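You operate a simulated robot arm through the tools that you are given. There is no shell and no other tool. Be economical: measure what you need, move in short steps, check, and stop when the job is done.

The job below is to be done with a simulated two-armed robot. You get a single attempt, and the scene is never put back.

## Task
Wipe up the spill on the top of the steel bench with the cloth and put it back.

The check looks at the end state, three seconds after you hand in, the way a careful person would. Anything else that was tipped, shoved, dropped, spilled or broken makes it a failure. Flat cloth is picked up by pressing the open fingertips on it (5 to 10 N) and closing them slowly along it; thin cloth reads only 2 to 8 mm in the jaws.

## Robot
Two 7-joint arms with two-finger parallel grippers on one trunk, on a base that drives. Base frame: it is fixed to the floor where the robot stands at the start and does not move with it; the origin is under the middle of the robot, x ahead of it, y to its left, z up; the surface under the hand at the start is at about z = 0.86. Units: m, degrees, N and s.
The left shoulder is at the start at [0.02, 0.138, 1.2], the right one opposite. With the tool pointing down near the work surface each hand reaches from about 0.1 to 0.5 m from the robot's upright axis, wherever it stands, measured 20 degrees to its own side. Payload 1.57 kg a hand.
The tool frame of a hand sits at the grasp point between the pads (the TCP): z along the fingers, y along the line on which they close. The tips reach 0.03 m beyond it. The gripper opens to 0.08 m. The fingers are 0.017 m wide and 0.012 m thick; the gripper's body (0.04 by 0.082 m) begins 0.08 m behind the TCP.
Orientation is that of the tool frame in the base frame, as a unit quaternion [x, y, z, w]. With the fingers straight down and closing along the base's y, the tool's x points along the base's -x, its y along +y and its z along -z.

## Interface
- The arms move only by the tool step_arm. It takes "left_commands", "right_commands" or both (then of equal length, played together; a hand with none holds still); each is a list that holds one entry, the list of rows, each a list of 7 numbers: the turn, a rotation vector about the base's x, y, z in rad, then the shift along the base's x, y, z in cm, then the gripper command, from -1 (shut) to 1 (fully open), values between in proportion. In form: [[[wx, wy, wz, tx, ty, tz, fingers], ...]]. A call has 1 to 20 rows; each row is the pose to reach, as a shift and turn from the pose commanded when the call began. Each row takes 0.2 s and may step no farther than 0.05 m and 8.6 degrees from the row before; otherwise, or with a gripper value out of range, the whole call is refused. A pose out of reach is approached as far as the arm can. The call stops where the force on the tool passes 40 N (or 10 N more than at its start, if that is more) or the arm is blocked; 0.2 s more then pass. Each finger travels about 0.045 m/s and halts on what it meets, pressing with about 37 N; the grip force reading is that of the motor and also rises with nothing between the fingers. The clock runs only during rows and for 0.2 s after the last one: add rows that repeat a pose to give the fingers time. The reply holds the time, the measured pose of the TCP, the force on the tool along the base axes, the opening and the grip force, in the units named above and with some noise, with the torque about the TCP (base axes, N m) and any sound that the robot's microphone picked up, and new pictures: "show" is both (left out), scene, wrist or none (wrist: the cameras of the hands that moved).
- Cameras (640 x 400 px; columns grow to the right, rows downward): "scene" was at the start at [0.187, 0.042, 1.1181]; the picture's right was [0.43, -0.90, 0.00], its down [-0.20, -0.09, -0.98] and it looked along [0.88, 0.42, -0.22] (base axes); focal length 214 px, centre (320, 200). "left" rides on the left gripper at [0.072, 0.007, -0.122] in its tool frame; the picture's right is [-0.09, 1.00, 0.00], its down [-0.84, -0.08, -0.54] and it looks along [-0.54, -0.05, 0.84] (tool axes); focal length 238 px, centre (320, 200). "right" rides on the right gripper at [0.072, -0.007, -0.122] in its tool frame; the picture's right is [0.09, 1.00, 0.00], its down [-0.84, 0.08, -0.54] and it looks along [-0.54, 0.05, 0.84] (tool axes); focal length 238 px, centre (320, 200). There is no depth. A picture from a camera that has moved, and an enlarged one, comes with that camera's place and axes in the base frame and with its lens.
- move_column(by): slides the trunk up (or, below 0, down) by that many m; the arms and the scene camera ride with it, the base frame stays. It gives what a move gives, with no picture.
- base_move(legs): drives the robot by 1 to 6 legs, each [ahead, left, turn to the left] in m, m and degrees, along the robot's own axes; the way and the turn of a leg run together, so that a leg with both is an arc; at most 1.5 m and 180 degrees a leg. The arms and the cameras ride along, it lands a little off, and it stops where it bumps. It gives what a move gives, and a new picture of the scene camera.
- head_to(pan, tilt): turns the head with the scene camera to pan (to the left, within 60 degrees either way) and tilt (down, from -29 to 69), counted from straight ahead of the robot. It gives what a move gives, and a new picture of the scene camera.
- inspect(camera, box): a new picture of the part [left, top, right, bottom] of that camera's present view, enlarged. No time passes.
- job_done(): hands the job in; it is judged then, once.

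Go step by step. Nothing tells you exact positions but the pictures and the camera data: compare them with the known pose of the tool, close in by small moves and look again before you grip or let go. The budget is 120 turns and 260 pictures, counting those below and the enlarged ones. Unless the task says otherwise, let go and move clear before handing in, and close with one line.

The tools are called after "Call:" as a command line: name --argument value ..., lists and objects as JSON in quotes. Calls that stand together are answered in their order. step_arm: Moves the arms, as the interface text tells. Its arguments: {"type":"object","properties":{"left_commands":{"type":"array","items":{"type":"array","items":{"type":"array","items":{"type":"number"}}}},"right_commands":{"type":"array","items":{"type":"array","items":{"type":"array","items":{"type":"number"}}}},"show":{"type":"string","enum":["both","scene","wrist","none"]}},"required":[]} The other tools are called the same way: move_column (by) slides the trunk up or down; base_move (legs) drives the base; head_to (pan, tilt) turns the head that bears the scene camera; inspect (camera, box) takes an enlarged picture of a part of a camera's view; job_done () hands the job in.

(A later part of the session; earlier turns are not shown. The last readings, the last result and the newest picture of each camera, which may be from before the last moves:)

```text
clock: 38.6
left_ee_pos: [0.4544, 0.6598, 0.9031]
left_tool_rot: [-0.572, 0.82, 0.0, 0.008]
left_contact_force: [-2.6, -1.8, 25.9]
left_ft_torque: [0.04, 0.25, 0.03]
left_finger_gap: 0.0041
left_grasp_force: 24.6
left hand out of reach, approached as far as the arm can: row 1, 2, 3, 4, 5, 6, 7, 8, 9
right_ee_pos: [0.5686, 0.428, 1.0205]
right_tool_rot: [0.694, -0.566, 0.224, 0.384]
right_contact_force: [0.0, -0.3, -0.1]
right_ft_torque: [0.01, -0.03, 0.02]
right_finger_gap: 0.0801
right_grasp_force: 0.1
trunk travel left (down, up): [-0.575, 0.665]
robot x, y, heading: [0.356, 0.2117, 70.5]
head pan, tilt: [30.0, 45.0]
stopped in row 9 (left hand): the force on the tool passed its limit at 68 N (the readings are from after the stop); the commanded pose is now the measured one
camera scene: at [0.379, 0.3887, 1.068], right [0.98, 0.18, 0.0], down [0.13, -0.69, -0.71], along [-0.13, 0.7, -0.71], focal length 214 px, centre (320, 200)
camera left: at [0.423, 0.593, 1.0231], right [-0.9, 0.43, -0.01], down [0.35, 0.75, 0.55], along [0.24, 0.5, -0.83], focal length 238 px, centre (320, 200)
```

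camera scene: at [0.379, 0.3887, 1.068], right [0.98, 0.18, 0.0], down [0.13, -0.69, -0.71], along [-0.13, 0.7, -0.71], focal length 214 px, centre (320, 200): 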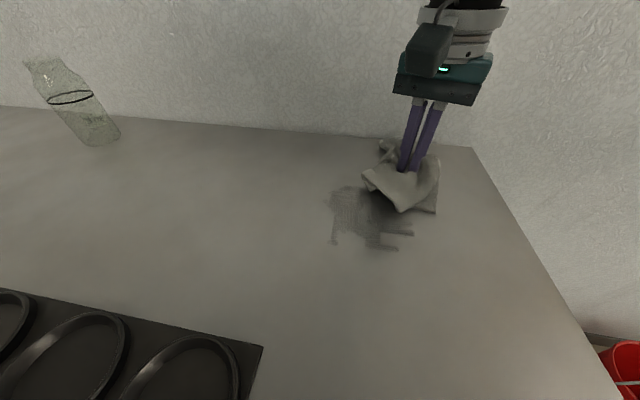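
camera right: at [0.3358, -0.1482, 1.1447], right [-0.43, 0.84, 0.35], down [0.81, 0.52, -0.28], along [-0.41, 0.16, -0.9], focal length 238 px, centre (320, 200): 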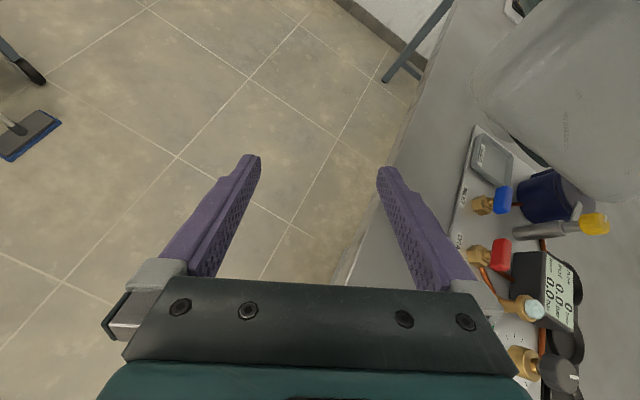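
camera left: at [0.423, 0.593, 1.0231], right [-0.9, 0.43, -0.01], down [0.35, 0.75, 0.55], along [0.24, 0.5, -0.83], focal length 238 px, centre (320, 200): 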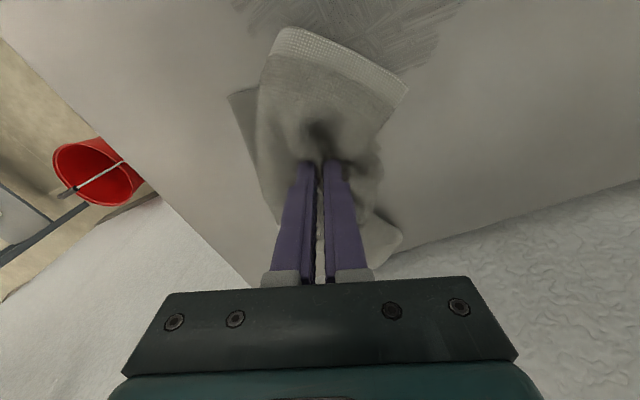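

The arm seems caught against a joint limit, so it drifts sideways. I'll lift, then see which hand motions are free.

Call:
step_arm --left_commands '[[[0, 0, 0, 0, 0, 2, -1], [0, 0, 0, 0, 0, 5, -1], [0, 0, 0, 0, 0, 9, -1], [0, 0, 0, 0, 0, 13, -1], [0, 0, 0, 0, 0, 13, -1]]]' --show "none"

Call:
step_arm --left_commands '[[[0, 0, 0.1, 0, 0, 0, -1], [0, 0, 0.2, 0, 0, 0, -1], [0, 0, 0.3, 0, 0, 0, -1], [0, 0, 0.3, 0, 0, 0, -1]]]' --show "none"

Call:
step_arm --left_commands '[[[0, 0, 0, -2, -2, 0, -1], [0, 0, 0, -4, -4, 0, -1], [0, 0, 0, -4, -4, 0, -1]]]' --show "scene"

```text
clock: 40.0
left_ee_pos: [0.4564, 0.649, 1.0003]
left_tool_rot: [-0.571, 0.82, -0.022, -0.024]
left_contact_force: [0.5, 0.9, -0.5]
left_ft_torque: [0.01, 0.0, 0.01]
left_finger_gap: 0.0043
left_grasp_force: 24.5
left hand out of reach, approached as far as the arm can: row 2, 3, 4, 5
right_ee_pos: [0.5698, 0.4269, 1.0183]
right_tool_rot: [0.694, -0.567, 0.224, 0.383]
right_contact_force: [-0.9, 0.4, -0.1]
right_ft_torque: [-0.01, 0.01, -0.01]
right_finger_gap: 0.0799
right_grasp_force: 0.1
trunk travel left (down, up): [-0.575, 0.665]
robot x, y, heading: [0.3555, 0.2115, 70.4]
head pan, tilt: [30.0, 45.0]
stopped in row 5 (left hand): the arm was blocked; the commanded pose is now the measured one
```

```text
clock: 41.0
left_ee_pos: [0.4556, 0.651, 1.0019]
left_tool_rot: [-0.688, 0.725, -0.024, -0.021]
left_contact_force: [-0.7, -0.1, -0.5]
left_ft_torque: [0.02, 0.02, -0.05]
left_finger_gap: 0.0042
left_grasp_force: 24.8
right_ee_pos: [0.5691, 0.4261, 1.0184]
right_tool_rot: [0.694, -0.566, 0.225, 0.383]
right_contact_force: [0.1, -0.7, -0.8]
right_ft_torque: [0.02, 0.04, -0.01]
right_finger_gap: 0.0797
right_grasp_force: 0.0
trunk travel left (down, up): [-0.575, 0.665]
robot x, y, heading: [0.3579, 0.2104, 70.5]
head pan, tilt: [30.0, 45.0]
```

```text
clock: 41.8
left_ee_pos: [0.4551, 0.652, 1.0044]
left_tool_rot: [-0.687, 0.726, -0.024, -0.02]
left_contact_force: [-0.1, -0.4, -0.8]
left_ft_torque: [0.03, 0.01, -0.08]
left_finger_gap: 0.0039
left_grasp_force: 24.8
left hand out of reach, approached as far as the arm can: row 1, 2, 3
right_ee_pos: [0.5698, 0.4262, 1.0189]
right_tool_rot: [0.694, -0.566, 0.225, 0.384]
right_contact_force: [-0.1, 0.2, 0.3]
right_ft_torque: [-0.01, 0.0, -0.04]
right_finger_gap: 0.0798
right_grasp_force: 0.2
trunk travel left (down, up): [-0.575, 0.665]
robot x, y, heading: [0.3571, 0.2101, 70.4]
head pan, tilt: [30.0, 45.0]
camera scene: at [0.3791, 0.3872, 1.0674], right [0.98, 0.18, 0.0], down [0.13, -0.7, -0.71], along [-0.13, 0.7, -0.71], focal length 214 px, centre (320, 200)
```

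scene: 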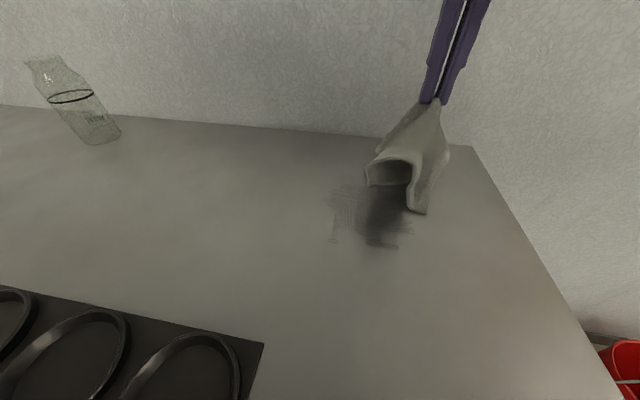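

The elbow looks fully stretched, so small pulls inward do nothing. I'll try a larger pull straight toward the shoulder.

Call:
step_arm --left_commands '[[[0, 0, 0, -2, -3.5, 0, -1], [0, 0, 0, -4, -7, 0, -1], [0, 0, 0, -6, -10.5, 0, -1], [0, 0, 0, -8, -14, 0, -1], [0, 0, 0, -8, -14, 0, -1]]]' --show "none"

Call:
step_arm --left_commands '[[[-0.1, 0.05, 0, 0, 0, 0, -1], [-0.2, 0.1, 0, 0, 0, 0, -1], [-0.2, 0.1, 0, 0, 0, 0, -1]]]' --show "none"

```text
clock: 43.0
left_ee_pos: [0.4747, 0.6365, 1.0067]
left_tool_rot: [-0.687, 0.726, -0.024, -0.02]
left_contact_force: [-0.5, 0.3, -0.2]
left_ft_torque: [-0.02, -0.01, -0.07]
left_finger_gap: 0.004
left_grasp_force: 24.9
left hand out of reach, approached as far as the arm can: row 1, 2, 3, 4, 5
right_ee_pos: [0.5698, 0.4268, 1.0186]
right_tool_rot: [0.693, -0.567, 0.225, 0.385]
right_contact_force: [0.2, -0.7, 0.6]
right_ft_torque: [0.0, -0.02, -0.03]
right_finger_gap: 0.0801
right_grasp_force: 0.1
trunk travel left (down, up): [-0.575, 0.665]
robot x, y, heading: [0.3557, 0.2108, 70.1]
head pan, tilt: [30.0, 45.0]
```

```text
clock: 43.8
left_ee_pos: [0.4437, 0.6068, 1.0025]
left_tool_rot: [-0.683, 0.717, -0.062, -0.124]
left_contact_force: [0.5, 0.4, 0.7]
left_ft_torque: [0.01, -0.05, -0.03]
left_finger_gap: 0.0043
left_grasp_force: 24.5
left hand out of reach, approached as far as the arm can: row 1, 2, 3
right_ee_pos: [0.5691, 0.4268, 1.0175]
right_tool_rot: [0.695, -0.566, 0.223, 0.383]
right_contact_force: [-0.2, -0.1, -0.2]
right_ft_torque: [0.01, -0.02, 0.01]
right_finger_gap: 0.0799
right_grasp_force: 0.2
trunk travel left (down, up): [-0.575, 0.665]
robot x, y, heading: [0.3558, 0.2122, 70.5]
head pan, tilt: [30.0, 45.0]
```

The arm appears locked past full extension. I'll back the base off from the wall, stretch the hand outward past the singular point, then draw it in again.

Call:
base_move --legs '[[-0.2, 0, 0]]'

Call:
step_arm --left_commands '[[[0, 0, 0, 2, 3.5, 0, -1], [0, 0, 0, 4, 7, 0, -1], [0, 0, 0, 6, 10.5, 0, -1], [0, 0, 0, 8, 14, 0, -1], [0, 0, 0, 8, 14, 0, -1]]]' --show "none"

Call:
step_arm --left_commands '[[[0, 0, 0, -2, -3.5, 0, -1], [0, 0, 0, -4, -7, 0, -1], [0, 0, 0, -6, -10.5, 0, -1], [0, 0, 0, -8, -14, 0, -1], [0, 0, 0, -10, -17.5, 0, -1], [0, 0, 0, -12, -21, 0, -1], [0, 0, 0, -12, -21, 0, -1]]]' --show "scene"

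```text
clock: 45.4
left_ee_pos: [0.3773, 0.4199, 1.0022]
left_tool_rot: [-0.684, 0.716, -0.064, -0.124]
left_contact_force: [-0.5, -1.2, -0.7]
left_ft_torque: [-0.01, -0.04, -0.03]
left_finger_gap: 0.0042
left_grasp_force: 25.3
right_ee_pos: [0.5027, 0.2418, 1.0177]
right_tool_rot: [0.695, -0.566, 0.225, 0.383]
right_contact_force: [0.5, 0.5, -0.2]
right_ft_torque: [0.03, 0.01, 0.02]
right_finger_gap: 0.0799
right_grasp_force: 0.0
trunk travel left (down, up): [-0.575, 0.665]
robot x, y, heading: [0.2911, 0.0226, 70.6]
head pan, tilt: [30.0, 45.0]
camera scene: at [0.3124, 0.2013, 1.0673], right [0.98, 0.18, 0.0], down [0.13, -0.7, -0.71], along [-0.13, 0.69, -0.71], focal length 214 px, centre (320, 200)
```

scene: 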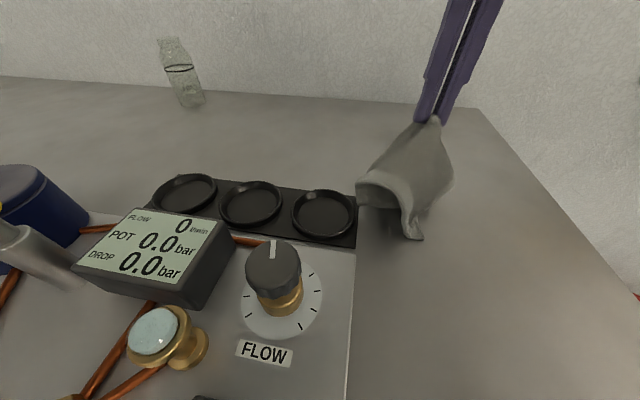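

```text
clock: 46.6
left_ee_pos: [0.3619, 0.4324, 0.9967]
left_tool_rot: [-0.684, 0.716, -0.061, -0.123]
left_contact_force: [0.4, -0.5, -0.5]
left_ft_torque: [-0.02, -0.03, 0.0]
left_finger_gap: 0.0044
left_grasp_force: 24.7
left hand out of reach, approached as far as the arm can: row 1, 2, 3, 4, 5
right_ee_pos: [0.5015, 0.2422, 1.0185]
right_tool_rot: [0.695, -0.565, 0.226, 0.383]
right_contact_force: [0.0, -0.2, -0.5]
right_ft_torque: [-0.02, -0.03, -0.01]
right_finger_gap: 0.0801
right_grasp_force: 0.0
trunk travel left (down, up): [-0.575, 0.665]
robot x, y, heading: [0.2886, 0.0223, 70.6]
head pan, tilt: [30.0, 45.0]
```

```text
clock: 48.2
left_ee_pos: [0.372, 0.4219, 0.9967]
left_tool_rot: [-0.684, 0.716, -0.062, -0.125]
left_contact_force: [-0.1, -0.3, -0.4]
left_ft_torque: [0.03, -0.02, -0.03]
left_finger_gap: 0.0043
left_grasp_force: 25.2
left hand out of reach, approached as far as the arm can: row 1, 2, 3, 4, 5, 6, 7
right_ee_pos: [0.5034, 0.2423, 1.0188]
right_tool_rot: [0.694, -0.566, 0.225, 0.384]
right_contact_force: [0.0, -0.3, -0.5]
right_ft_torque: [0.0, 0.01, 0.01]
right_finger_gap: 0.08
right_grasp_force: 0.0
trunk travel left (down, up): [-0.575, 0.665]
robot x, y, heading: [0.2948, 0.0235, 70.5]
head pan, tilt: [30.0, 45.0]
camera scene: at [0.3124, 0.2015, 1.0674], right [0.98, 0.18, 0.0], down [0.13, -0.7, -0.71], along [-0.13, 0.7, -0.71], focal length 214 px, centre (320, 200)
```

scene: 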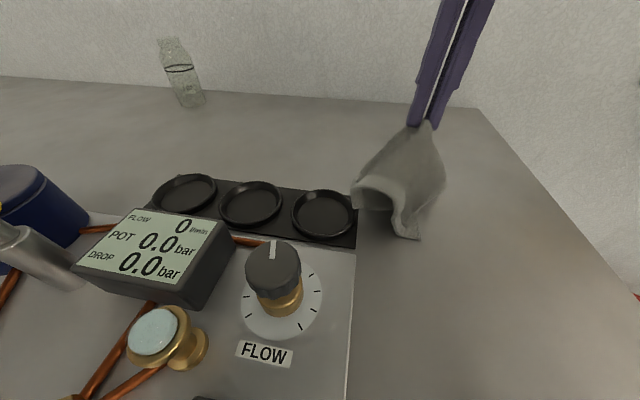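

It is still locked. I'll look up at the left arm to see its configuration.

Call:
head_to --pan 45 --tilt -15

```text
clock: 49.5
left_ee_pos: [0.3715, 0.4224, 0.9964]
left_tool_rot: [-0.684, 0.717, -0.062, -0.123]
left_contact_force: [0.1, 0.3, -0.7]
left_ft_torque: [-0.01, -0.07, -0.06]
left_finger_gap: 0.0041
left_grasp_force: 25.1
right_ee_pos: [0.5033, 0.2424, 1.0179]
right_tool_rot: [0.694, -0.566, 0.224, 0.384]
right_contact_force: [0.0, -0.3, -0.5]
right_ft_torque: [-0.03, 0.0, 0.02]
right_finger_gap: 0.0803
right_grasp_force: 0.1
trunk travel left (down, up): [-0.575, 0.665]
robot x, y, heading: [0.2926, 0.0247, 70.5]
head pan, tilt: [45.0, -15.0]
camera scene: at [0.2927, 0.1941, 1.1607], right [0.9, 0.43, 0.0], down [-0.11, 0.23, -0.97], along [-0.42, 0.87, 0.26], focal length 214 px, centre (320, 200)
```

scene: 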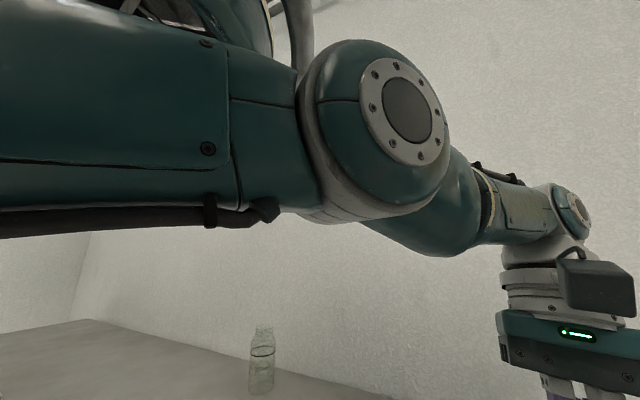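

Call:
step_arm --left_commands '[[[0.1, -0.05, 0, 0, 0, 0, -1], [0.2, -0.1, 0, 0, 0, 0, -1], [0.3, -0.15, 0, 0, 0, 0, -1], [0.4, -0.2, 0, 0, 0, 0, -1], [0.4, -0.2, 0, 0, 0, 0, -1]]]' --show "scene"

Call:
step_arm --left_commands '[[[0, 0, 0, 0, 0, 4, -1], [0, 0, 0, 0, 0, 8, -1], [0, 0, 0, 0, 0, 12, -1], [0, 0, 0, 0, 0, 16, -1], [0, 0, 0, 0, 0, 16, -1]]]' --show "scene"

```text
clock: 50.7
left_ee_pos: [0.4325, 0.4891, 1.0058]
left_tool_rot: [-0.684, 0.724, 0.014, 0.087]
left_contact_force: [-0.2, 0.1, 1.5]
left_ft_torque: [-0.01, 0.06, 0.02]
left_finger_gap: 0.0041
left_grasp_force: 25.0
left hand out of reach, approached as far as the arm can: row 1, 2, 3, 4, 5
right_ee_pos: [0.5031, 0.242, 1.0186]
right_tool_rot: [0.694, -0.566, 0.225, 0.384]
right_contact_force: [0.0, 0.2, -0.3]
right_ft_torque: [0.0, 0.04, -0.01]
right_finger_gap: 0.0799
right_grasp_force: 0.1
trunk travel left (down, up): [-0.575, 0.665]
robot x, y, heading: [0.2904, 0.0242, 70.6]
head pan, tilt: [45.0, -15.0]
camera scene: at [0.2927, 0.1941, 1.1608], right [0.9, 0.43, 0.0], down [-0.11, 0.23, -0.97], along [-0.42, 0.87, 0.26], focal length 214 px, centre (320, 200)
```

scene: 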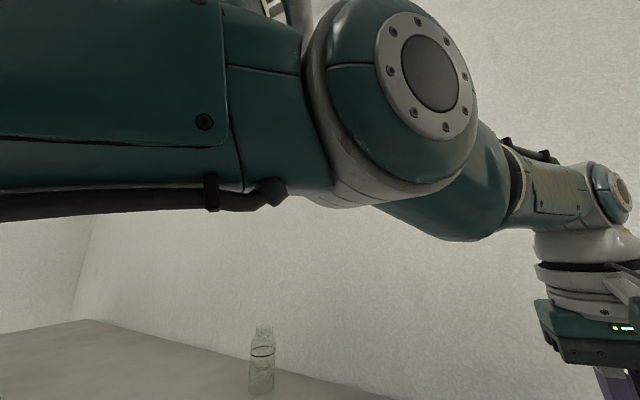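

```text
clock: 51.9
left_ee_pos: [0.4328, 0.4233, 1.0577]
left_tool_rot: [-0.658, 0.752, -0.029, -0.019]
left_contact_force: [-0.4, -1.6, -4.8]
left_ft_torque: [0.02, -0.03, 0.07]
left_finger_gap: 0.0041
left_grasp_force: 24.7
left hand out of reach, approached as far as the arm can: row 2, 3, 4, 5
right_ee_pos: [0.5037, 0.2422, 1.0189]
right_tool_rot: [0.695, -0.565, 0.225, 0.383]
right_contact_force: [0.4, 0.5, -0.1]
right_ft_torque: [0.01, -0.03, 0.0]
right_finger_gap: 0.08
right_grasp_force: 0.1
trunk travel left (down, up): [-0.575, 0.665]
robot x, y, heading: [0.2911, 0.0285, 70.7]
head pan, tilt: [45.0, -15.0]
stopped in row 5 (left hand): the arm was blocked; the commanded pose is now the measured one
camera scene: at [0.293, 0.1939, 1.1607], right [0.9, 0.43, 0.0], down [-0.11, 0.23, -0.97], along [-0.42, 0.87, 0.26], focal length 214 px, centre (320, 200)
```

scene: 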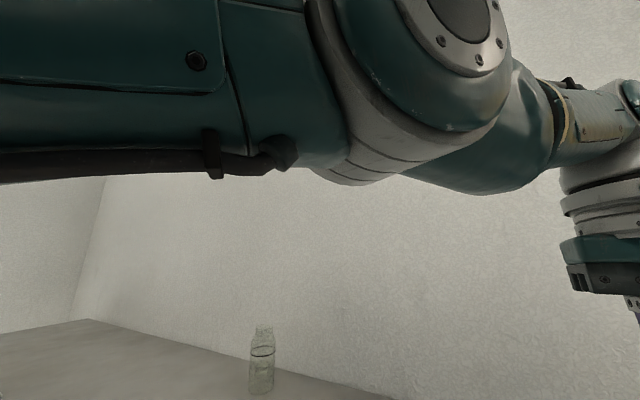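

Call:
step_arm --left_commands '[[[0, 0, 0, -4, 1.4, 0, -1], [0, 0, 0, -8, 2.8, 0, -1], [0, 0, 0, -12, 4.2, 0, -1], [0, 0, 0, -16, 5.6, 0, -1], [0, 0, 0, -20, 5.6, 0, -1], [0, 0, 0, -24, 3, 0, -1], [0, 0, 0, -24, 3, 0, -1]]]' --show "scene"

```text
clock: 52.4
left_ee_pos: [0.4252, 0.4084, 1.0269]
left_tool_rot: [-0.602, 0.796, -0.03, -0.059]
left_contact_force: [1.5, -0.5, 1.9]
left_ft_torque: [0.07, 0.0, 0.02]
left_finger_gap: 0.004
left_grasp_force: 24.7
left hand out of reach, approached as far as the arm can: row 1, 2
right_ee_pos: [0.5024, 0.2427, 1.0182]
right_tool_rot: [0.694, -0.566, 0.224, 0.385]
right_contact_force: [0.1, -0.1, -0.7]
right_ft_torque: [-0.02, 0.03, 0.0]
right_finger_gap: 0.08
right_grasp_force: 0.0
trunk travel left (down, up): [-0.575, 0.665]
robot x, y, heading: [0.2907, 0.0214, 70.8]
head pan, tilt: [45.0, -15.0]
stopped in row 2 (left hand): the arm was blocked; the commanded pose is now the measured one
camera scene: at [0.2925, 0.1941, 1.1607], right [0.9, 0.43, 0.0], down [-0.11, 0.23, -0.97], along [-0.42, 0.87, 0.26], focal length 214 px, centre (320, 200)
```

scene: 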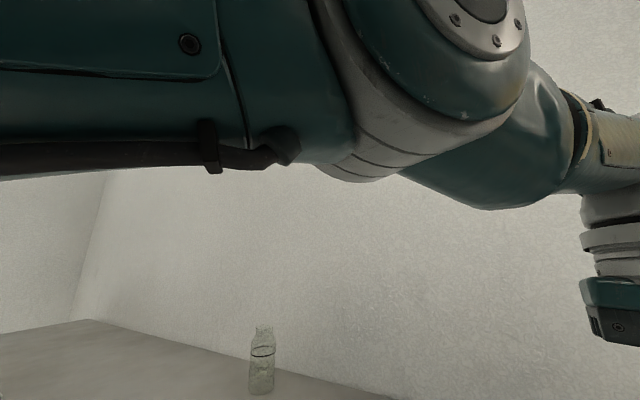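

The elbow seems jammed toward the head. I'll back out over open floor so that I can reshape the arm without the cloth brushing the panel.

Call:
base_move --legs '[[-0.458, -0.266, 0]]'

Call:
step_arm --left_commands '[[[0, 0, 0, 0.7, 1.9, -2, -1], [0, 0, 0, 1.4, 3.8, -4, -1], [0, 0, 0, 1.4, 3.8, -4, -1]]]' --show "none"

Call:
step_arm --left_commands '[[[0, 0, 0, -3.8, 1.4, 0, -1], [0, 0, 0, -7.6, 2.8, 0, -1], [0, 0, 0, -11.4, 4.2, 0, -1], [0, 0, 0, -15.2, 5.6, 0, -1], [0, 0, 0, -19, 6.6, 0, -1], [0, 0, 0, -22, 6, 0, -1], [0, 0, 0, -25, 4, 0, -1], [0, 0, 0, -28, 2, 0, -1], [0, 0, 0, -28, 2, 0, -1]]]' --show "scene"

```text
clock: 55.5
left_ee_pos: [0.5282, -0.1086, 1.0271]
left_tool_rot: [-0.6, 0.797, -0.03, -0.058]
left_contact_force: [-0.4, -0.7, 0.3]
left_ft_torque: [-0.08, -0.01, 0.07]
left_finger_gap: 0.0039
left_grasp_force: 24.9
right_ee_pos: [0.6034, -0.2746, 1.0172]
right_tool_rot: [0.694, -0.566, 0.225, 0.384]
right_contact_force: [0.0, -1.1, 0.6]
right_ft_torque: [0.02, -0.03, -0.03]
right_finger_gap: 0.08
right_grasp_force: 0.0
trunk travel left (down, up): [-0.575, 0.665]
robot x, y, heading: [0.3935, -0.4892, 70.3]
head pan, tilt: [45.0, -15.0]
camera scene: at [0.3939, -0.3224, 1.1608], right [0.9, 0.43, 0.0], down [-0.11, 0.23, -0.97], along [-0.42, 0.87, 0.26], focal length 214 px, centre (320, 200)
```

scene: 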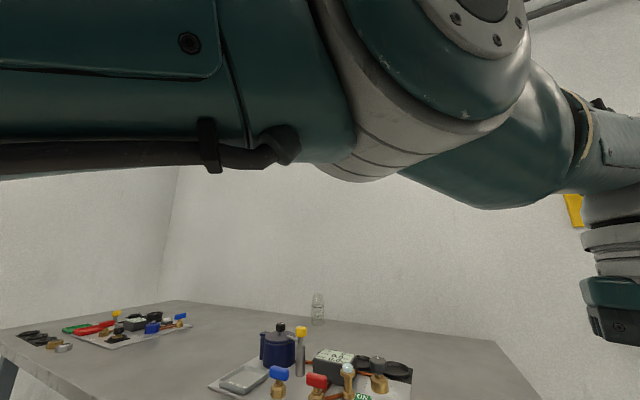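

```text
clock: 56.3
left_ee_pos: [0.5167, -0.0924, 0.9929]
left_tool_rot: [-0.6, 0.798, -0.029, -0.057]
left_contact_force: [0.2, 1.2, -0.2]
left_ft_torque: [-0.03, -0.01, 0.09]
left_finger_gap: 0.0041
left_grasp_force: 24.4
left hand out of reach, approached as far as the arm can: row 1, 2, 3
right_ee_pos: [0.6046, -0.2748, 1.0176]
right_tool_rot: [0.695, -0.565, 0.225, 0.383]
right_contact_force: [0.3, 0.0, -0.1]
right_ft_torque: [0.01, 0.0, -0.01]
right_finger_gap: 0.08
right_grasp_force: 0.0
trunk travel left (down, up): [-0.575, 0.665]
robot x, y, heading: [0.3896, -0.4928, 70.7]
head pan, tilt: [45.0, -15.0]
```

```text
clock: 58.3
left_ee_pos: [0.2378, -0.0696, 0.9935]
left_tool_rot: [-0.601, 0.796, -0.031, -0.059]
left_contact_force: [-0.1, 0.4, -0.8]
left_ft_torque: [-0.02, -0.05, 0.07]
left_finger_gap: 0.0045
left_grasp_force: 24.6
right_ee_pos: [0.6042, -0.2748, 1.0184]
right_tool_rot: [0.695, -0.565, 0.226, 0.383]
right_contact_force: [-0.4, -0.1, -0.1]
right_ft_torque: [0.03, -0.01, -0.03]
right_finger_gap: 0.0799
right_grasp_force: 0.1
trunk travel left (down, up): [-0.575, 0.665]
robot x, y, heading: [0.3915, -0.4883, 70.4]
head pan, tilt: [45.0, -15.0]
camera scene: at [0.394, -0.3223, 1.1608], right [0.9, 0.43, 0.0], down [-0.11, 0.23, -0.97], along [-0.42, 0.87, 0.26], focal length 214 px, centre (320, 200)
```

scene: 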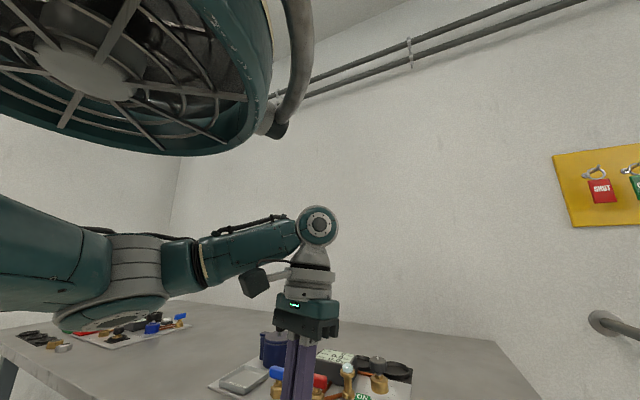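

The arm is free again; it works well toward its own left side. I'll straighten the hand, tuck it in, turn the base a bit right and then approach the spill with it on the left-front.

Call:
step_arm --left_commands '[[[0.04, -0.02, 0, 1, -1.1, 2, -1], [0.08, -0.04, 0, 2, -2.2, 4, -1], [0.12, -0.057, 0, 3, -3.3, 6, -1], [0.12, -0.057, 0, 5.1, -5.5, 7.5, -1], [0.12, -0.057, 0, 5.1, -5.5, 7.5, -1]]]' --show "none"

Call:
base_move --legs '[[0, 0, -15.4]]'

Call:
head_to --pan 20 --tilt 40

```text
clock: 59.5
left_ee_pos: [0.2831, -0.128, 1.0538]
left_tool_rot: [-0.613, 0.79, -0.012, -0.024]
left_contact_force: [0.4, 1.4, -0.8]
left_ft_torque: [-0.03, -0.04, 0.01]
left_finger_gap: 0.0043
left_grasp_force: 25.2
right_ee_pos: [0.6033, -0.2748, 1.0183]
right_tool_rot: [0.694, -0.565, 0.226, 0.384]
right_contact_force: [-0.2, -0.1, 0.0]
right_ft_torque: [0.03, 0.01, -0.02]
right_finger_gap: 0.0802
right_grasp_force: 0.0
trunk travel left (down, up): [-0.575, 0.665]
robot x, y, heading: [0.3912, -0.49, 70.6]
head pan, tilt: [45.0, -15.0]
```

```text
clock: 60.8
left_ee_pos: [0.3856, -0.1118, 1.054]
left_tool_rot: [-0.498, 0.867, -0.008, -0.026]
left_contact_force: [0.0, -0.4, -0.5]
left_ft_torque: [-0.01, -0.01, 0.06]
left_finger_gap: 0.0039
left_grasp_force: 24.3
right_ee_pos: [0.6542, -0.3405, 1.0175]
right_tool_rot: [-0.612, 0.654, -0.171, -0.41]
right_contact_force: [-0.2, -0.1, -0.4]
right_ft_torque: [0.0, -0.03, 0.0]
right_finger_gap: 0.0799
right_grasp_force: 0.0
trunk travel left (down, up): [-0.575, 0.665]
robot x, y, heading: [0.3936, -0.4901, 54.9]
head pan, tilt: [45.0, -15.0]
camera scene: at [0.4387, -0.3281, 1.1608], right [0.98, 0.17, 0.0], down [-0.04, 0.25, -0.97], along [-0.17, 0.95, 0.26], focal length 214 px, centre (320, 200)
```

scene: 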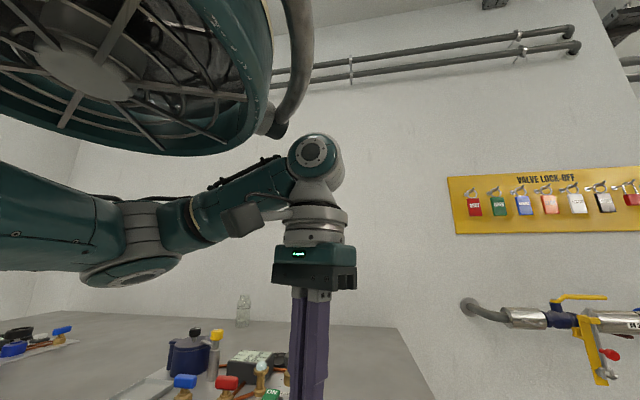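

```text
clock: 62.0
left_ee_pos: [0.3852, -0.1127, 1.0524]
left_tool_rot: [-0.497, 0.867, -0.007, -0.026]
left_contact_force: [0.7, -0.7, 0.1]
left_ft_torque: [-0.01, 0.03, 0.11]
left_finger_gap: 0.0042
left_grasp_force: 24.9
right_ee_pos: [0.6546, -0.3405, 1.0178]
right_tool_rot: [-0.612, 0.654, -0.171, -0.41]
right_contact_force: [0.0, 0.0, -0.3]
right_ft_torque: [-0.01, 0.0, -0.03]
right_finger_gap: 0.0801
right_grasp_force: 0.2
trunk travel left (down, up): [-0.575, 0.665]
robot x, y, heading: [0.3943, -0.4965, 54.8]
head pan, tilt: [20.0, 40.0]
camera scene: at [0.4746, -0.3252, 1.0747], right [0.97, -0.26, 0.0], down [-0.17, -0.62, -0.77], along [0.2, 0.74, -0.64], focal length 214 px, centre (320, 200)
```

scene: 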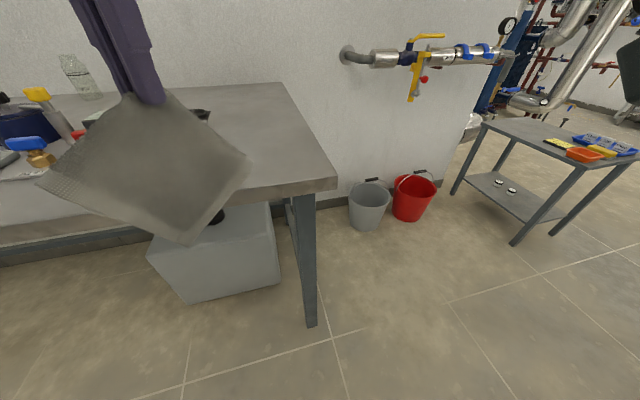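

The cloth hangs to about z ≈ 0.9, so I'll raise it slightly and drive in toward the spill.

Call:
step_arm --left_commands '[[[0, 0, 0, 0, 0, 2, -1], [0, 0, 0, 0, 0, 4, -1], [0, 0, 0, 0, 0, 4, -1]]]' --show "none"

Call:
base_move --legs '[[0.573, 0.401, 0]]'

Call:
head_to --pan 30 --tilt 45

Call:
inspect --camera "left" --box '[0, 0, 640, 400]'

```text
clock: 63.0
left_ee_pos: [0.3738, -0.1239, 1.0571]
left_tool_rot: [-0.495, 0.864, -0.024, -0.089]
left_contact_force: [-0.2, 0.3, 0.1]
left_ft_torque: [0.01, -0.02, 0.03]
left_finger_gap: 0.0043
left_grasp_force: 24.8
right_ee_pos: [0.6533, -0.3398, 1.0191]
right_tool_rot: [-0.612, 0.654, -0.171, -0.41]
right_contact_force: [-0.4, 0.3, 0.8]
right_ft_torque: [0.02, 0.0, -0.04]
right_finger_gap: 0.08
right_grasp_force: 0.2
trunk travel left (down, up): [-0.575, 0.665]
robot x, y, heading: [0.3938, -0.4937, 55.0]
head pan, tilt: [20.0, 40.0]
stopped in row 3 (left hand): the arm was blocked; the commanded pose is now the measured one
```

```text
clock: 66.8
left_ee_pos: [0.3702, 0.574, 1.058]
left_tool_rot: [-0.495, 0.864, -0.023, -0.088]
left_contact_force: [-0.3, -0.7, -0.5]
left_ft_torque: [-0.01, -0.02, 0.06]
left_finger_gap: 0.0041
left_grasp_force: 24.3
right_ee_pos: [0.6504, 0.359, 1.019]
right_tool_rot: [-0.612, 0.654, -0.171, -0.411]
right_contact_force: [-0.6, 0.6, -0.9]
right_ft_torque: [0.03, -0.03, 0.02]
right_finger_gap: 0.0801
right_grasp_force: 0.1
trunk travel left (down, up): [-0.575, 0.665]
robot x, y, heading: [0.3881, 0.2069, 54.9]
head pan, tilt: [20.0, 40.0]
camera scene: at [0.4707, 0.3728, 1.0747], right [0.97, -0.26, 0.0], down [-0.17, -0.62, -0.77], along [0.2, 0.74, -0.64], focal length 214 px, centre (320, 200)
```

scene: 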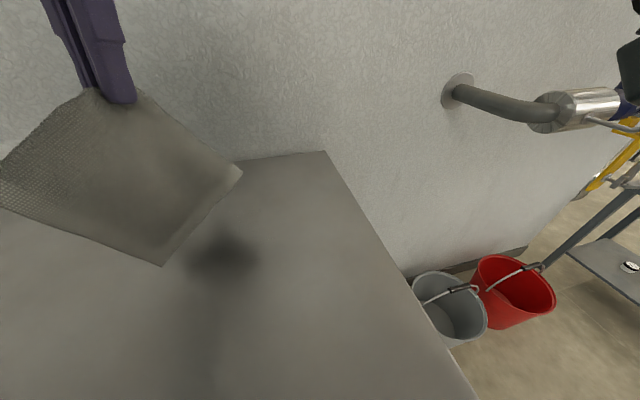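

```text
clock: 67.6
left_ee_pos: [0.3691, 0.5733, 1.0568]
left_tool_rot: [-0.495, 0.864, -0.024, -0.088]
left_contact_force: [0.2, 0.2, -0.1]
left_ft_torque: [-0.02, -0.03, 0.03]
left_finger_gap: 0.004
left_grasp_force: 24.3
right_ee_pos: [0.6494, 0.3578, 1.0181]
right_tool_rot: [-0.612, 0.654, -0.172, -0.411]
right_contact_force: [0.8, -0.6, -0.1]
right_ft_torque: [0.01, -0.01, -0.01]
right_finger_gap: 0.08
right_grasp_force: 0.1
trunk travel left (down, up): [-0.575, 0.665]
robot x, y, heading: [0.3885, 0.2071, 54.9]
head pan, tilt: [30.0, 45.0]
camera scene: at [0.4558, 0.3717, 1.0674], right [1.0, -0.09, 0.0], down [-0.06, -0.7, -0.71], along [0.06, 0.7, -0.71], focal length 214 px, centre (320, 200)
```

scene: 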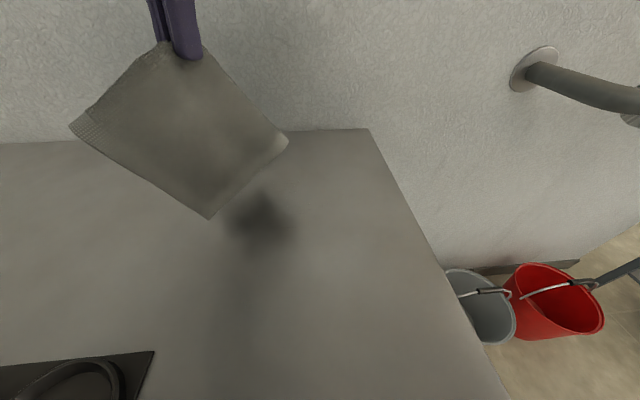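

```text
1.00 times, centred on (320, 200) of left (not enlarged: the box is as wide or as high as the picture)
camera zoom: at [0.3446, 0.5317, 1.1902], right [-0.81, 0.58, 0.03], down [0.55, 0.74, 0.38], along [0.2, 0.33, -0.92], focal length 238 px, centre (320, 200)
```

zoom: 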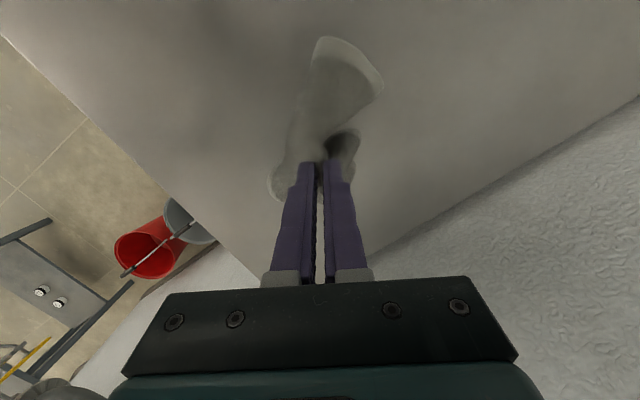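

Call:
inspect --camera "scene" --box '[140, 130, 380, 280]'

Call:
inspect --camera "left" --box '[200, 0, 520, 200]'

```text
2.67 times, centred on (260, 205) of scene
camera zoom: at [0.4558, 0.3717, 1.0674], right [1.0, -0.09, 0.0], down [-0.06, -0.7, -0.71], along [0.06, 0.7, -0.71], focal length 572 px, centre (480, 187)
```

zoom: 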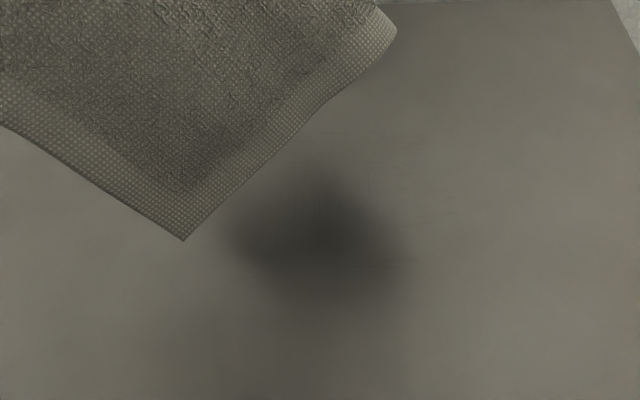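

```text
2.00 times, centred on (360, 100) of left
camera zoom: at [0.3446, 0.5317, 1.1902], right [-0.81, 0.58, 0.03], down [0.55, 0.74, 0.38], along [0.2, 0.33, -0.92], focal length 477 px, centre (240, 400)
```

zoom: 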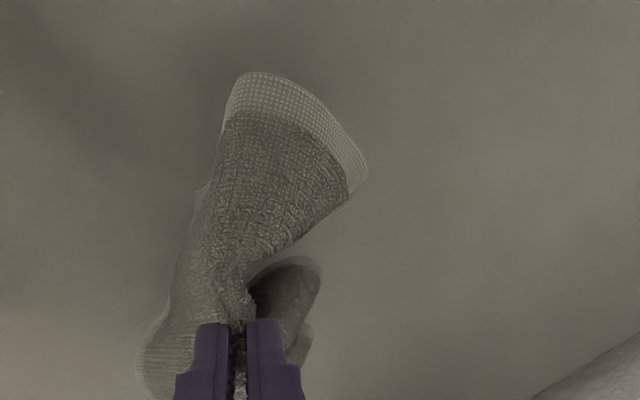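

The thin smear has largely faded, but faint traces may remain. I'll straighten the hand, lower the cloth and wipe the whole area again, staying within easy reach.

Call:
step_arm --left_commands '[[[0.04, -0.04, 0, 1, 0.2, -2, -1], [0.09, -0.09, 0, 2, 0.4, -4, -1], [0.13, -0.13, 0, 3, 0.7, -7, -1], [0.13, -0.13, 0, 3, 0.7, -10, -1], [0.13, -0.13, 0, 3, 0.7, -13, -1], [0.13, -0.13, 0, 3, 0.7, -14.5, -1], [0.13, -0.13, 0, 3, 0.7, -15.1, -1], [0.13, -0.13, 0, 3, 0.7, -15.5, -1], [0.13, -0.13, 0, 3, 0.7, -15.5, -1]]]' --show "none"

```text
clock: 69.6
left_ee_pos: [0.3993, 0.5823, 0.9029]
left_tool_rot: [-0.498, 0.867, 0.001, 0.001]
left_contact_force: [-1.4, -0.5, 8.9]
left_ft_torque: [0.06, 0.13, 0.06]
left_finger_gap: 0.0041
left_grasp_force: 25.1
right_ee_pos: [0.6496, 0.359, 1.0186]
right_tool_rot: [-0.611, 0.655, -0.171, -0.411]
right_contact_force: [-0.7, 0.1, -0.1]
right_ft_torque: [0.0, -0.02, 0.0]
right_finger_gap: 0.08
right_grasp_force: 0.0
trunk travel left (down, up): [-0.575, 0.665]
robot x, y, heading: [0.3869, 0.2098, 54.7]
head pan, tilt: [30.0, 45.0]
```

Call:
step_arm --left_commands '[[[0, 0, 0, -3, 0, 0, -1], [0, 0, 0, -6, 0, 0, -1], [0, 0, 0, -6, -3, 0, -1], [0, 0, 0, -2, -3, 0, -1], [0, 0, 0, 2, -3, 0, -1], [0, 0, 0, 6, -3, 0, -1], [0, 0, 0, 6, 0, 0, -1], [0, 0, 0, 2, 0, 0, -1], [0, 0, 0, -2, 0, 0, -1], [0, 0, 0, -6, 1, 0, -1], [0, 0, 0, -6, 3, 0, -1], [0, 0, 0, -2, 3, 0, -1], [0, 0, 0, 2, 3, 0, -1], [0, 0, 0, 5, 3, 0, -1], [0, 0, 0, 5, 1, 0, -1], [0, 0, 0, 2, -1.5, 0, -1], [0, 0, 0, -2, -1.5, 0, -1], [0, 0, 0, -5, -1.5, 0, -1], [0, 0, 0, -5, 1.5, 0, -1], [0, 0, 0, -1, 1.5, 0, -1]]]' --show "none"

Call:
step_arm --left_commands '[[[0, 0, 0, 3, 0, 0, -1], [0, 0, 0, 0, 0, 3, -1], [0, 0, 0, -3, -1, 6, -1], [0, 0, 0, -7, -2, 9, -1], [0, 0, 0, -11, -3, 11, -1], [0, 0, 0, -15, -3, 12, -1], [0, 0, 0, -15, -3, 12, -1]]]'

```text
clock: 73.8
left_ee_pos: [0.3904, 0.5992, 0.9022]
left_tool_rot: [-0.497, 0.868, -0.001, 0.001]
left_contact_force: [1.1, 0.4, 5.7]
left_ft_torque: [0.07, 0.01, 0.08]
left_finger_gap: 0.0043
left_grasp_force: 24.7
right_ee_pos: [0.6507, 0.3584, 1.0179]
right_tool_rot: [-0.612, 0.654, -0.171, -0.41]
right_contact_force: [0.4, -0.8, 0.4]
right_ft_torque: [0.01, -0.02, 0.03]
right_finger_gap: 0.0798
right_grasp_force: 0.1
trunk travel left (down, up): [-0.575, 0.665]
robot x, y, heading: [0.3882, 0.2047, 54.9]
head pan, tilt: [30.0, 45.0]
```

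```text
refused: row 4 steps farther than a row can; nothing moved
```

Call:
step_arm --left_commands '[[[0, 0, 0, 3, 0, 0, -1], [0, 0, 0, 0, 0, 3, -1], [0, 0, 0, -3, -1, 6, -1], [0, 0, 0, -6, -2, 8, -1], [0, 0, 0, -9, -3, 10, -1], [0, 0, 0, -12, -3, 11, -1], [0, 0, 0, -15, -3, 12, -1], [0, 0, 0, -15, -3, 12, -1]]]'

```text
clock: 75.8
left_ee_pos: [0.2591, 0.5543, 1.0086]
left_tool_rot: [-0.482, 0.875, -0.043, 0.01]
left_contact_force: [1.1, -0.1, -0.4]
left_ft_torque: [-0.01, 0.07, 0.05]
left_finger_gap: 0.0042
left_grasp_force: 25.1
right_ee_pos: [0.6499, 0.3578, 1.0166]
right_tool_rot: [-0.612, 0.654, -0.172, -0.41]
right_contact_force: [-0.4, -0.9, 0.2]
right_ft_torque: [0.02, 0.0, 0.02]
right_finger_gap: 0.0803
right_grasp_force: 0.1
trunk travel left (down, up): [-0.575, 0.665]
robot x, y, heading: [0.3884, 0.2078, 55.0]
head pan, tilt: [30.0, 45.0]
stopped in row 8 (left hand): the arm was blocked; the commanded pose is now the measured one
camera scene: at [0.4559, 0.3717, 1.0674], right [1.0, -0.09, 0.0], down [-0.06, -0.7, -0.71], along [0.06, 0.7, -0.71], focal length 214 px, centre (320, 200)
camera left: at [0.2079, 0.5051, 1.1306], right [-0.79, 0.61, -0.09], down [0.48, 0.7, 0.53], along [0.38, 0.37, -0.85], focal length 238 px, centre (320, 200)
```

scene: 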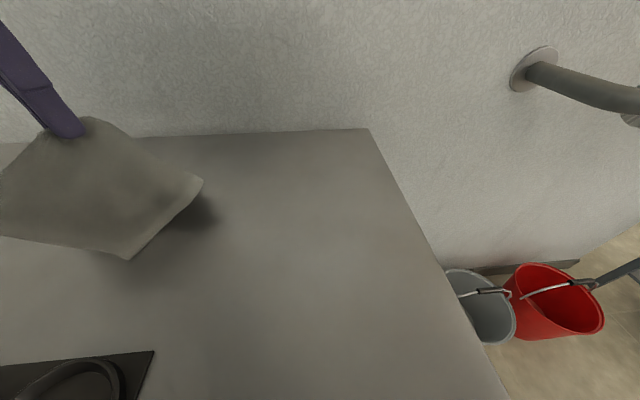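
left: 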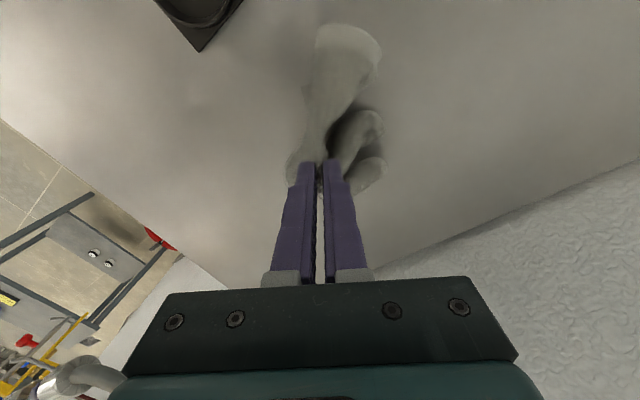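

The area at (0.40, 0.58), around pixel (265, 203), is in view now. I'll enlarge it to check for residue.

Call:
inspect --camera "scene" --box '[180, 125, 400, 262]'

Call:
inspect --camera "left" --box '[120, 50, 360, 200]'

```text
2.91 times, centred on (290, 194) of scene
camera zoom: at [0.4559, 0.3717, 1.0674], right [1.0, -0.09, 0.0], down [-0.06, -0.7, -0.71], along [0.06, 0.7, -0.71], focal length 624 px, centre (407, 219)
```

zoom: 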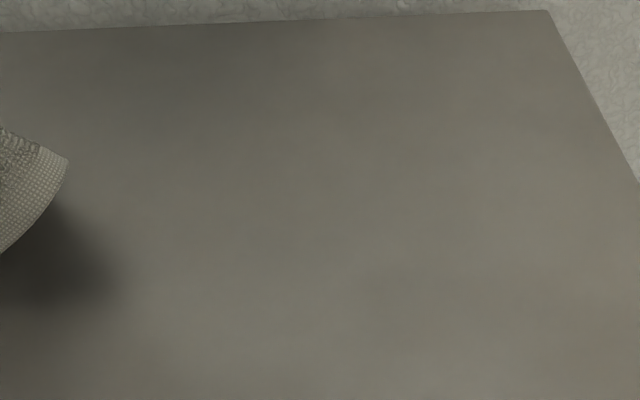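

```text
2.67 times, centred on (240, 125) of left
camera zoom: at [0.2079, 0.5051, 1.1306], right [-0.79, 0.61, -0.09], down [0.48, 0.7, 0.53], along [0.38, 0.37, -0.85], focal length 636 px, centre (533, 400)
```

zoom: 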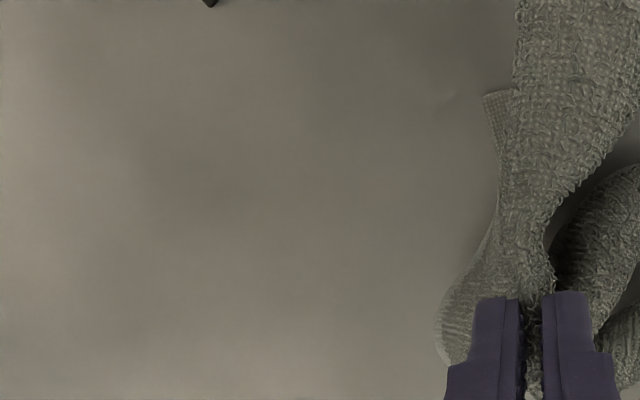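

The spill area looks clean. One faint mark shows near (0.27, 0.50), so I'll zoom in further.

Call:
inspect --camera "left" --box '[250, 60, 330, 110]'

Call:
head_to --pan 55 --tilt 55

```text
8.00 times, centred on (290, 85) of left
camera zoom: at [0.2079, 0.5051, 1.1306], right [-0.79, 0.61, -0.09], down [0.48, 0.7, 0.53], along [0.38, 0.37, -0.85], focal length 1907 px, centre (560, 1120)
```

zoom: 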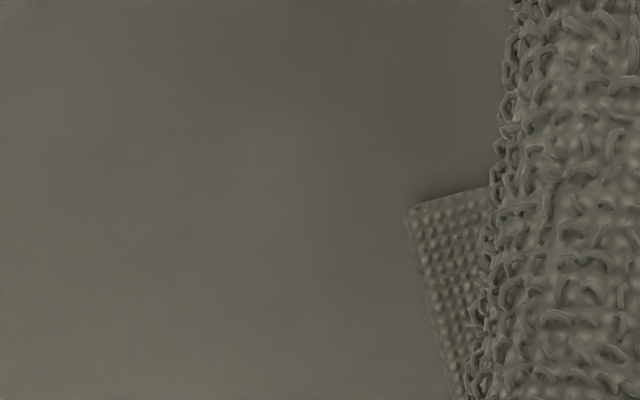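

```text
clock: 76.7
left_ee_pos: [0.2598, 0.5534, 1.0079]
left_tool_rot: [-0.483, 0.875, -0.043, 0.01]
left_contact_force: [-0.1, 0.1, -0.1]
left_ft_torque: [0.03, 0.05, 0.05]
left_finger_gap: 0.0042
left_grasp_force: 25.0
right_ee_pos: [0.6498, 0.3579, 1.0179]
right_tool_rot: [-0.612, 0.654, -0.171, -0.41]
right_contact_force: [1.1, 0.4, -0.3]
right_ft_torque: [-0.02, 0.01, 0.02]
right_finger_gap: 0.0801
right_grasp_force: 0.1
trunk travel left (down, up): [-0.575, 0.665]
robot x, y, heading: [0.3881, 0.2092, 54.9]
head pan, tilt: [55.0, 55.0]
camera scene: at [0.4241, 0.3585, 1.054], right [0.94, 0.34, 0.0], down [0.28, -0.77, -0.57], along [-0.2, 0.54, -0.82], focal length 214 px, centre (320, 200)
```

scene: 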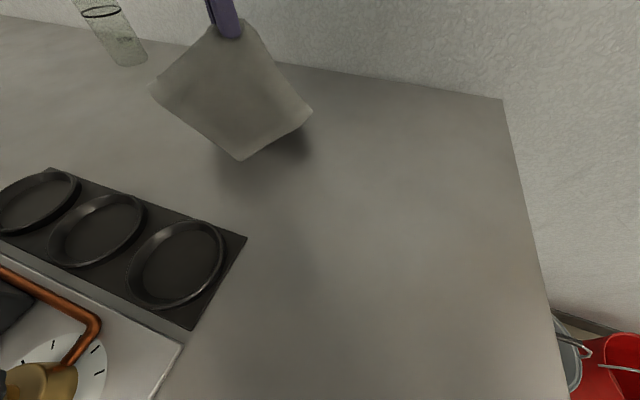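

The bench is clean. Now I'll bring the hand back in front, drive to the cloth's original place and put it back there.

Call:
step_arm --left_commands '[[[0, 0, 0, 4, 1, 1, -1], [0.02, -0.02, 0, 8, 2, 1.5, -1], [0.03, -0.05, 0, 12, 3, 2, -1], [0.03, -0.05, 0, 13.5, 3, 2, -1], [0.03, -0.05, 0, 13.5, 3, 2, -1]]]' --show "none"

Call:
base_move --legs '[[-0.324, -0.344, 0]]'

Call:
head_to --pan 20 --tilt 45

```text
clock: 77.8
left_ee_pos: [0.3927, 0.5851, 1.0297]
left_tool_rot: [-0.481, 0.875, -0.041, 0.04]
left_contact_force: [-0.4, -0.2, 0.0]
left_ft_torque: [0.01, 0.03, 0.03]
left_finger_gap: 0.0042
left_grasp_force: 25.2
right_ee_pos: [0.6502, 0.3577, 1.018]
right_tool_rot: [-0.611, 0.654, -0.172, -0.411]
right_contact_force: [0.3, -0.1, -0.6]
right_ft_torque: [0.04, 0.02, 0.01]
right_finger_gap: 0.0799
right_grasp_force: 0.1
trunk travel left (down, up): [-0.575, 0.665]
robot x, y, heading: [0.3886, 0.2063, 55.1]
head pan, tilt: [55.0, 55.0]
```

```text
clock: 80.7
left_ee_pos: [0.4834, 0.1253, 1.0307]
left_tool_rot: [-0.481, 0.875, -0.04, 0.04]
left_contact_force: [-0.6, -1.1, -0.7]
left_ft_torque: [0.02, 0.07, 0.04]
left_finger_gap: 0.0041
left_grasp_force: 24.8
right_ee_pos: [0.7413, -0.1019, 1.0185]
right_tool_rot: [-0.611, 0.654, -0.172, -0.41]
right_contact_force: [0.3, -0.7, -0.4]
right_ft_torque: [0.0, -0.01, -0.02]
right_finger_gap: 0.0801
right_grasp_force: 0.1
trunk travel left (down, up): [-0.575, 0.665]
robot x, y, heading: [0.4796, -0.2535, 55.0]
head pan, tilt: [55.0, 55.0]
camera scene: at [0.5148, -0.1018, 1.0539], right [0.94, 0.34, 0.0], down [0.28, -0.77, -0.57], along [-0.2, 0.54, -0.82], focal length 214 px, centre (320, 200)
```

scene: 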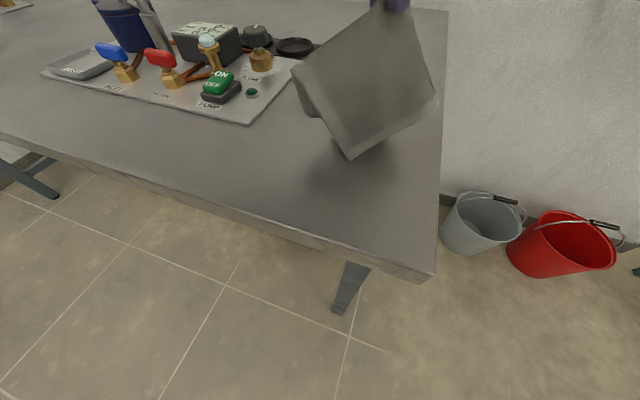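

```text
clock: 81.7
left_ee_pos: [0.4834, 0.1253, 1.0301]
left_tool_rot: [-0.481, 0.875, -0.041, 0.04]
left_contact_force: [0.6, 0.0, 0.0]
left_ft_torque: [0.0, 0.02, 0.04]
left_finger_gap: 0.004
left_grasp_force: 24.6
right_ee_pos: [0.7408, -0.101, 1.0181]
right_tool_rot: [-0.611, 0.655, -0.171, -0.41]
right_contact_force: [-1.1, 0.4, 0.0]
right_ft_torque: [0.01, -0.04, 0.01]
right_finger_gap: 0.0802
right_grasp_force: 0.2
trunk travel left (down, up): [-0.575, 0.665]
robot x, y, heading: [0.4781, -0.256, 54.8]
head pan, tilt: [20.0, 45.0]
camera scene: at [0.5604, -0.0909, 1.0674], right [0.97, -0.26, 0.0], down [-0.18, -0.68, -0.71], along [0.18, 0.68, -0.71], focal length 214 px, centre (320, 200)
```

scene: 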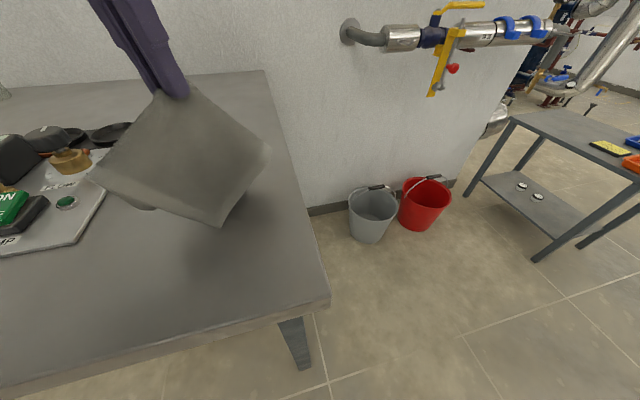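

I'm over the original spot. I'll turn the hand to its original yaw, lower the cloth to the bench and check before letting go.

Call:
step_arm --left_commands '[[[0.01, 0.03, 0.07, 0.2, -0.1, 0, -1], [0.02, 0.07, 0.14, 0.4, -0.2, -1, -1], [0.034, 0.11, 0.22, 0.6, -0.4, -3, -1], [0.034, 0.11, 0.22, 0.6, -0.4, -5, -1], [0.034, 0.11, 0.22, 0.6, -0.4, -7, -1], [0.034, 0.11, 0.22, 0.6, -0.4, -9, -1], [0.034, 0.11, 0.22, 0.6, -0.4, -11, -1], [0.034, 0.11, 0.22, 0.6, -0.4, -12.3, -1], [0.034, 0.11, 0.22, 0.6, -0.4, -12.3, -1]]]'

```text
clock: 83.7
left_ee_pos: [0.4901, 0.1217, 0.9066]
left_tool_rot: [-0.574, 0.819, 0.005, 0.004]
left_contact_force: [-0.3, -1.3, 7.0]
left_ft_torque: [-0.08, 0.02, -0.01]
left_finger_gap: 0.0041
left_grasp_force: 24.6
right_ee_pos: [0.7406, -0.1017, 1.0178]
right_tool_rot: [-0.612, 0.655, -0.17, -0.41]
right_contact_force: [0.5, 0.4, 0.8]
right_ft_torque: [0.0, 0.0, -0.01]
right_finger_gap: 0.08
right_grasp_force: 0.0
trunk travel left (down, up): [-0.575, 0.665]
robot x, y, heading: [0.4758, -0.2523, 54.7]
head pan, tilt: [20.0, 45.0]
camera scene: at [0.5605, -0.0907, 1.0675], right [0.97, -0.26, 0.0], down [-0.18, -0.68, -0.71], along [0.18, 0.68, -0.71], focal length 214 px, centre (320, 200)
camera left: at [0.4592, 0.054, 1.0279], right [-0.91, 0.42, 0.0], down [0.36, 0.75, 0.55], along [0.23, 0.5, -0.83], focal length 238 px, centre (320, 200)
```

scene: 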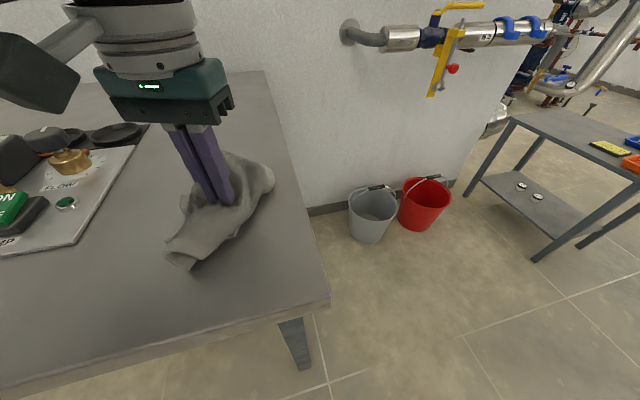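
left: 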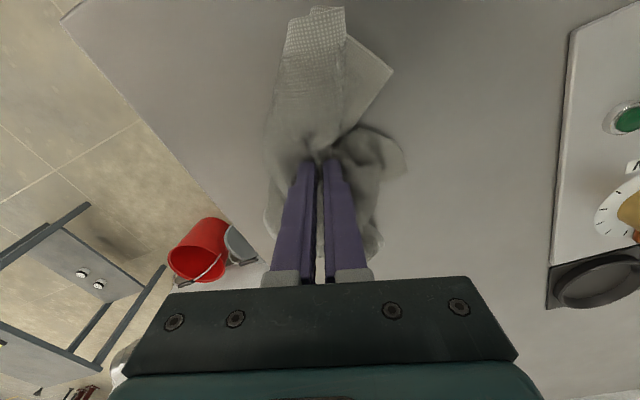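

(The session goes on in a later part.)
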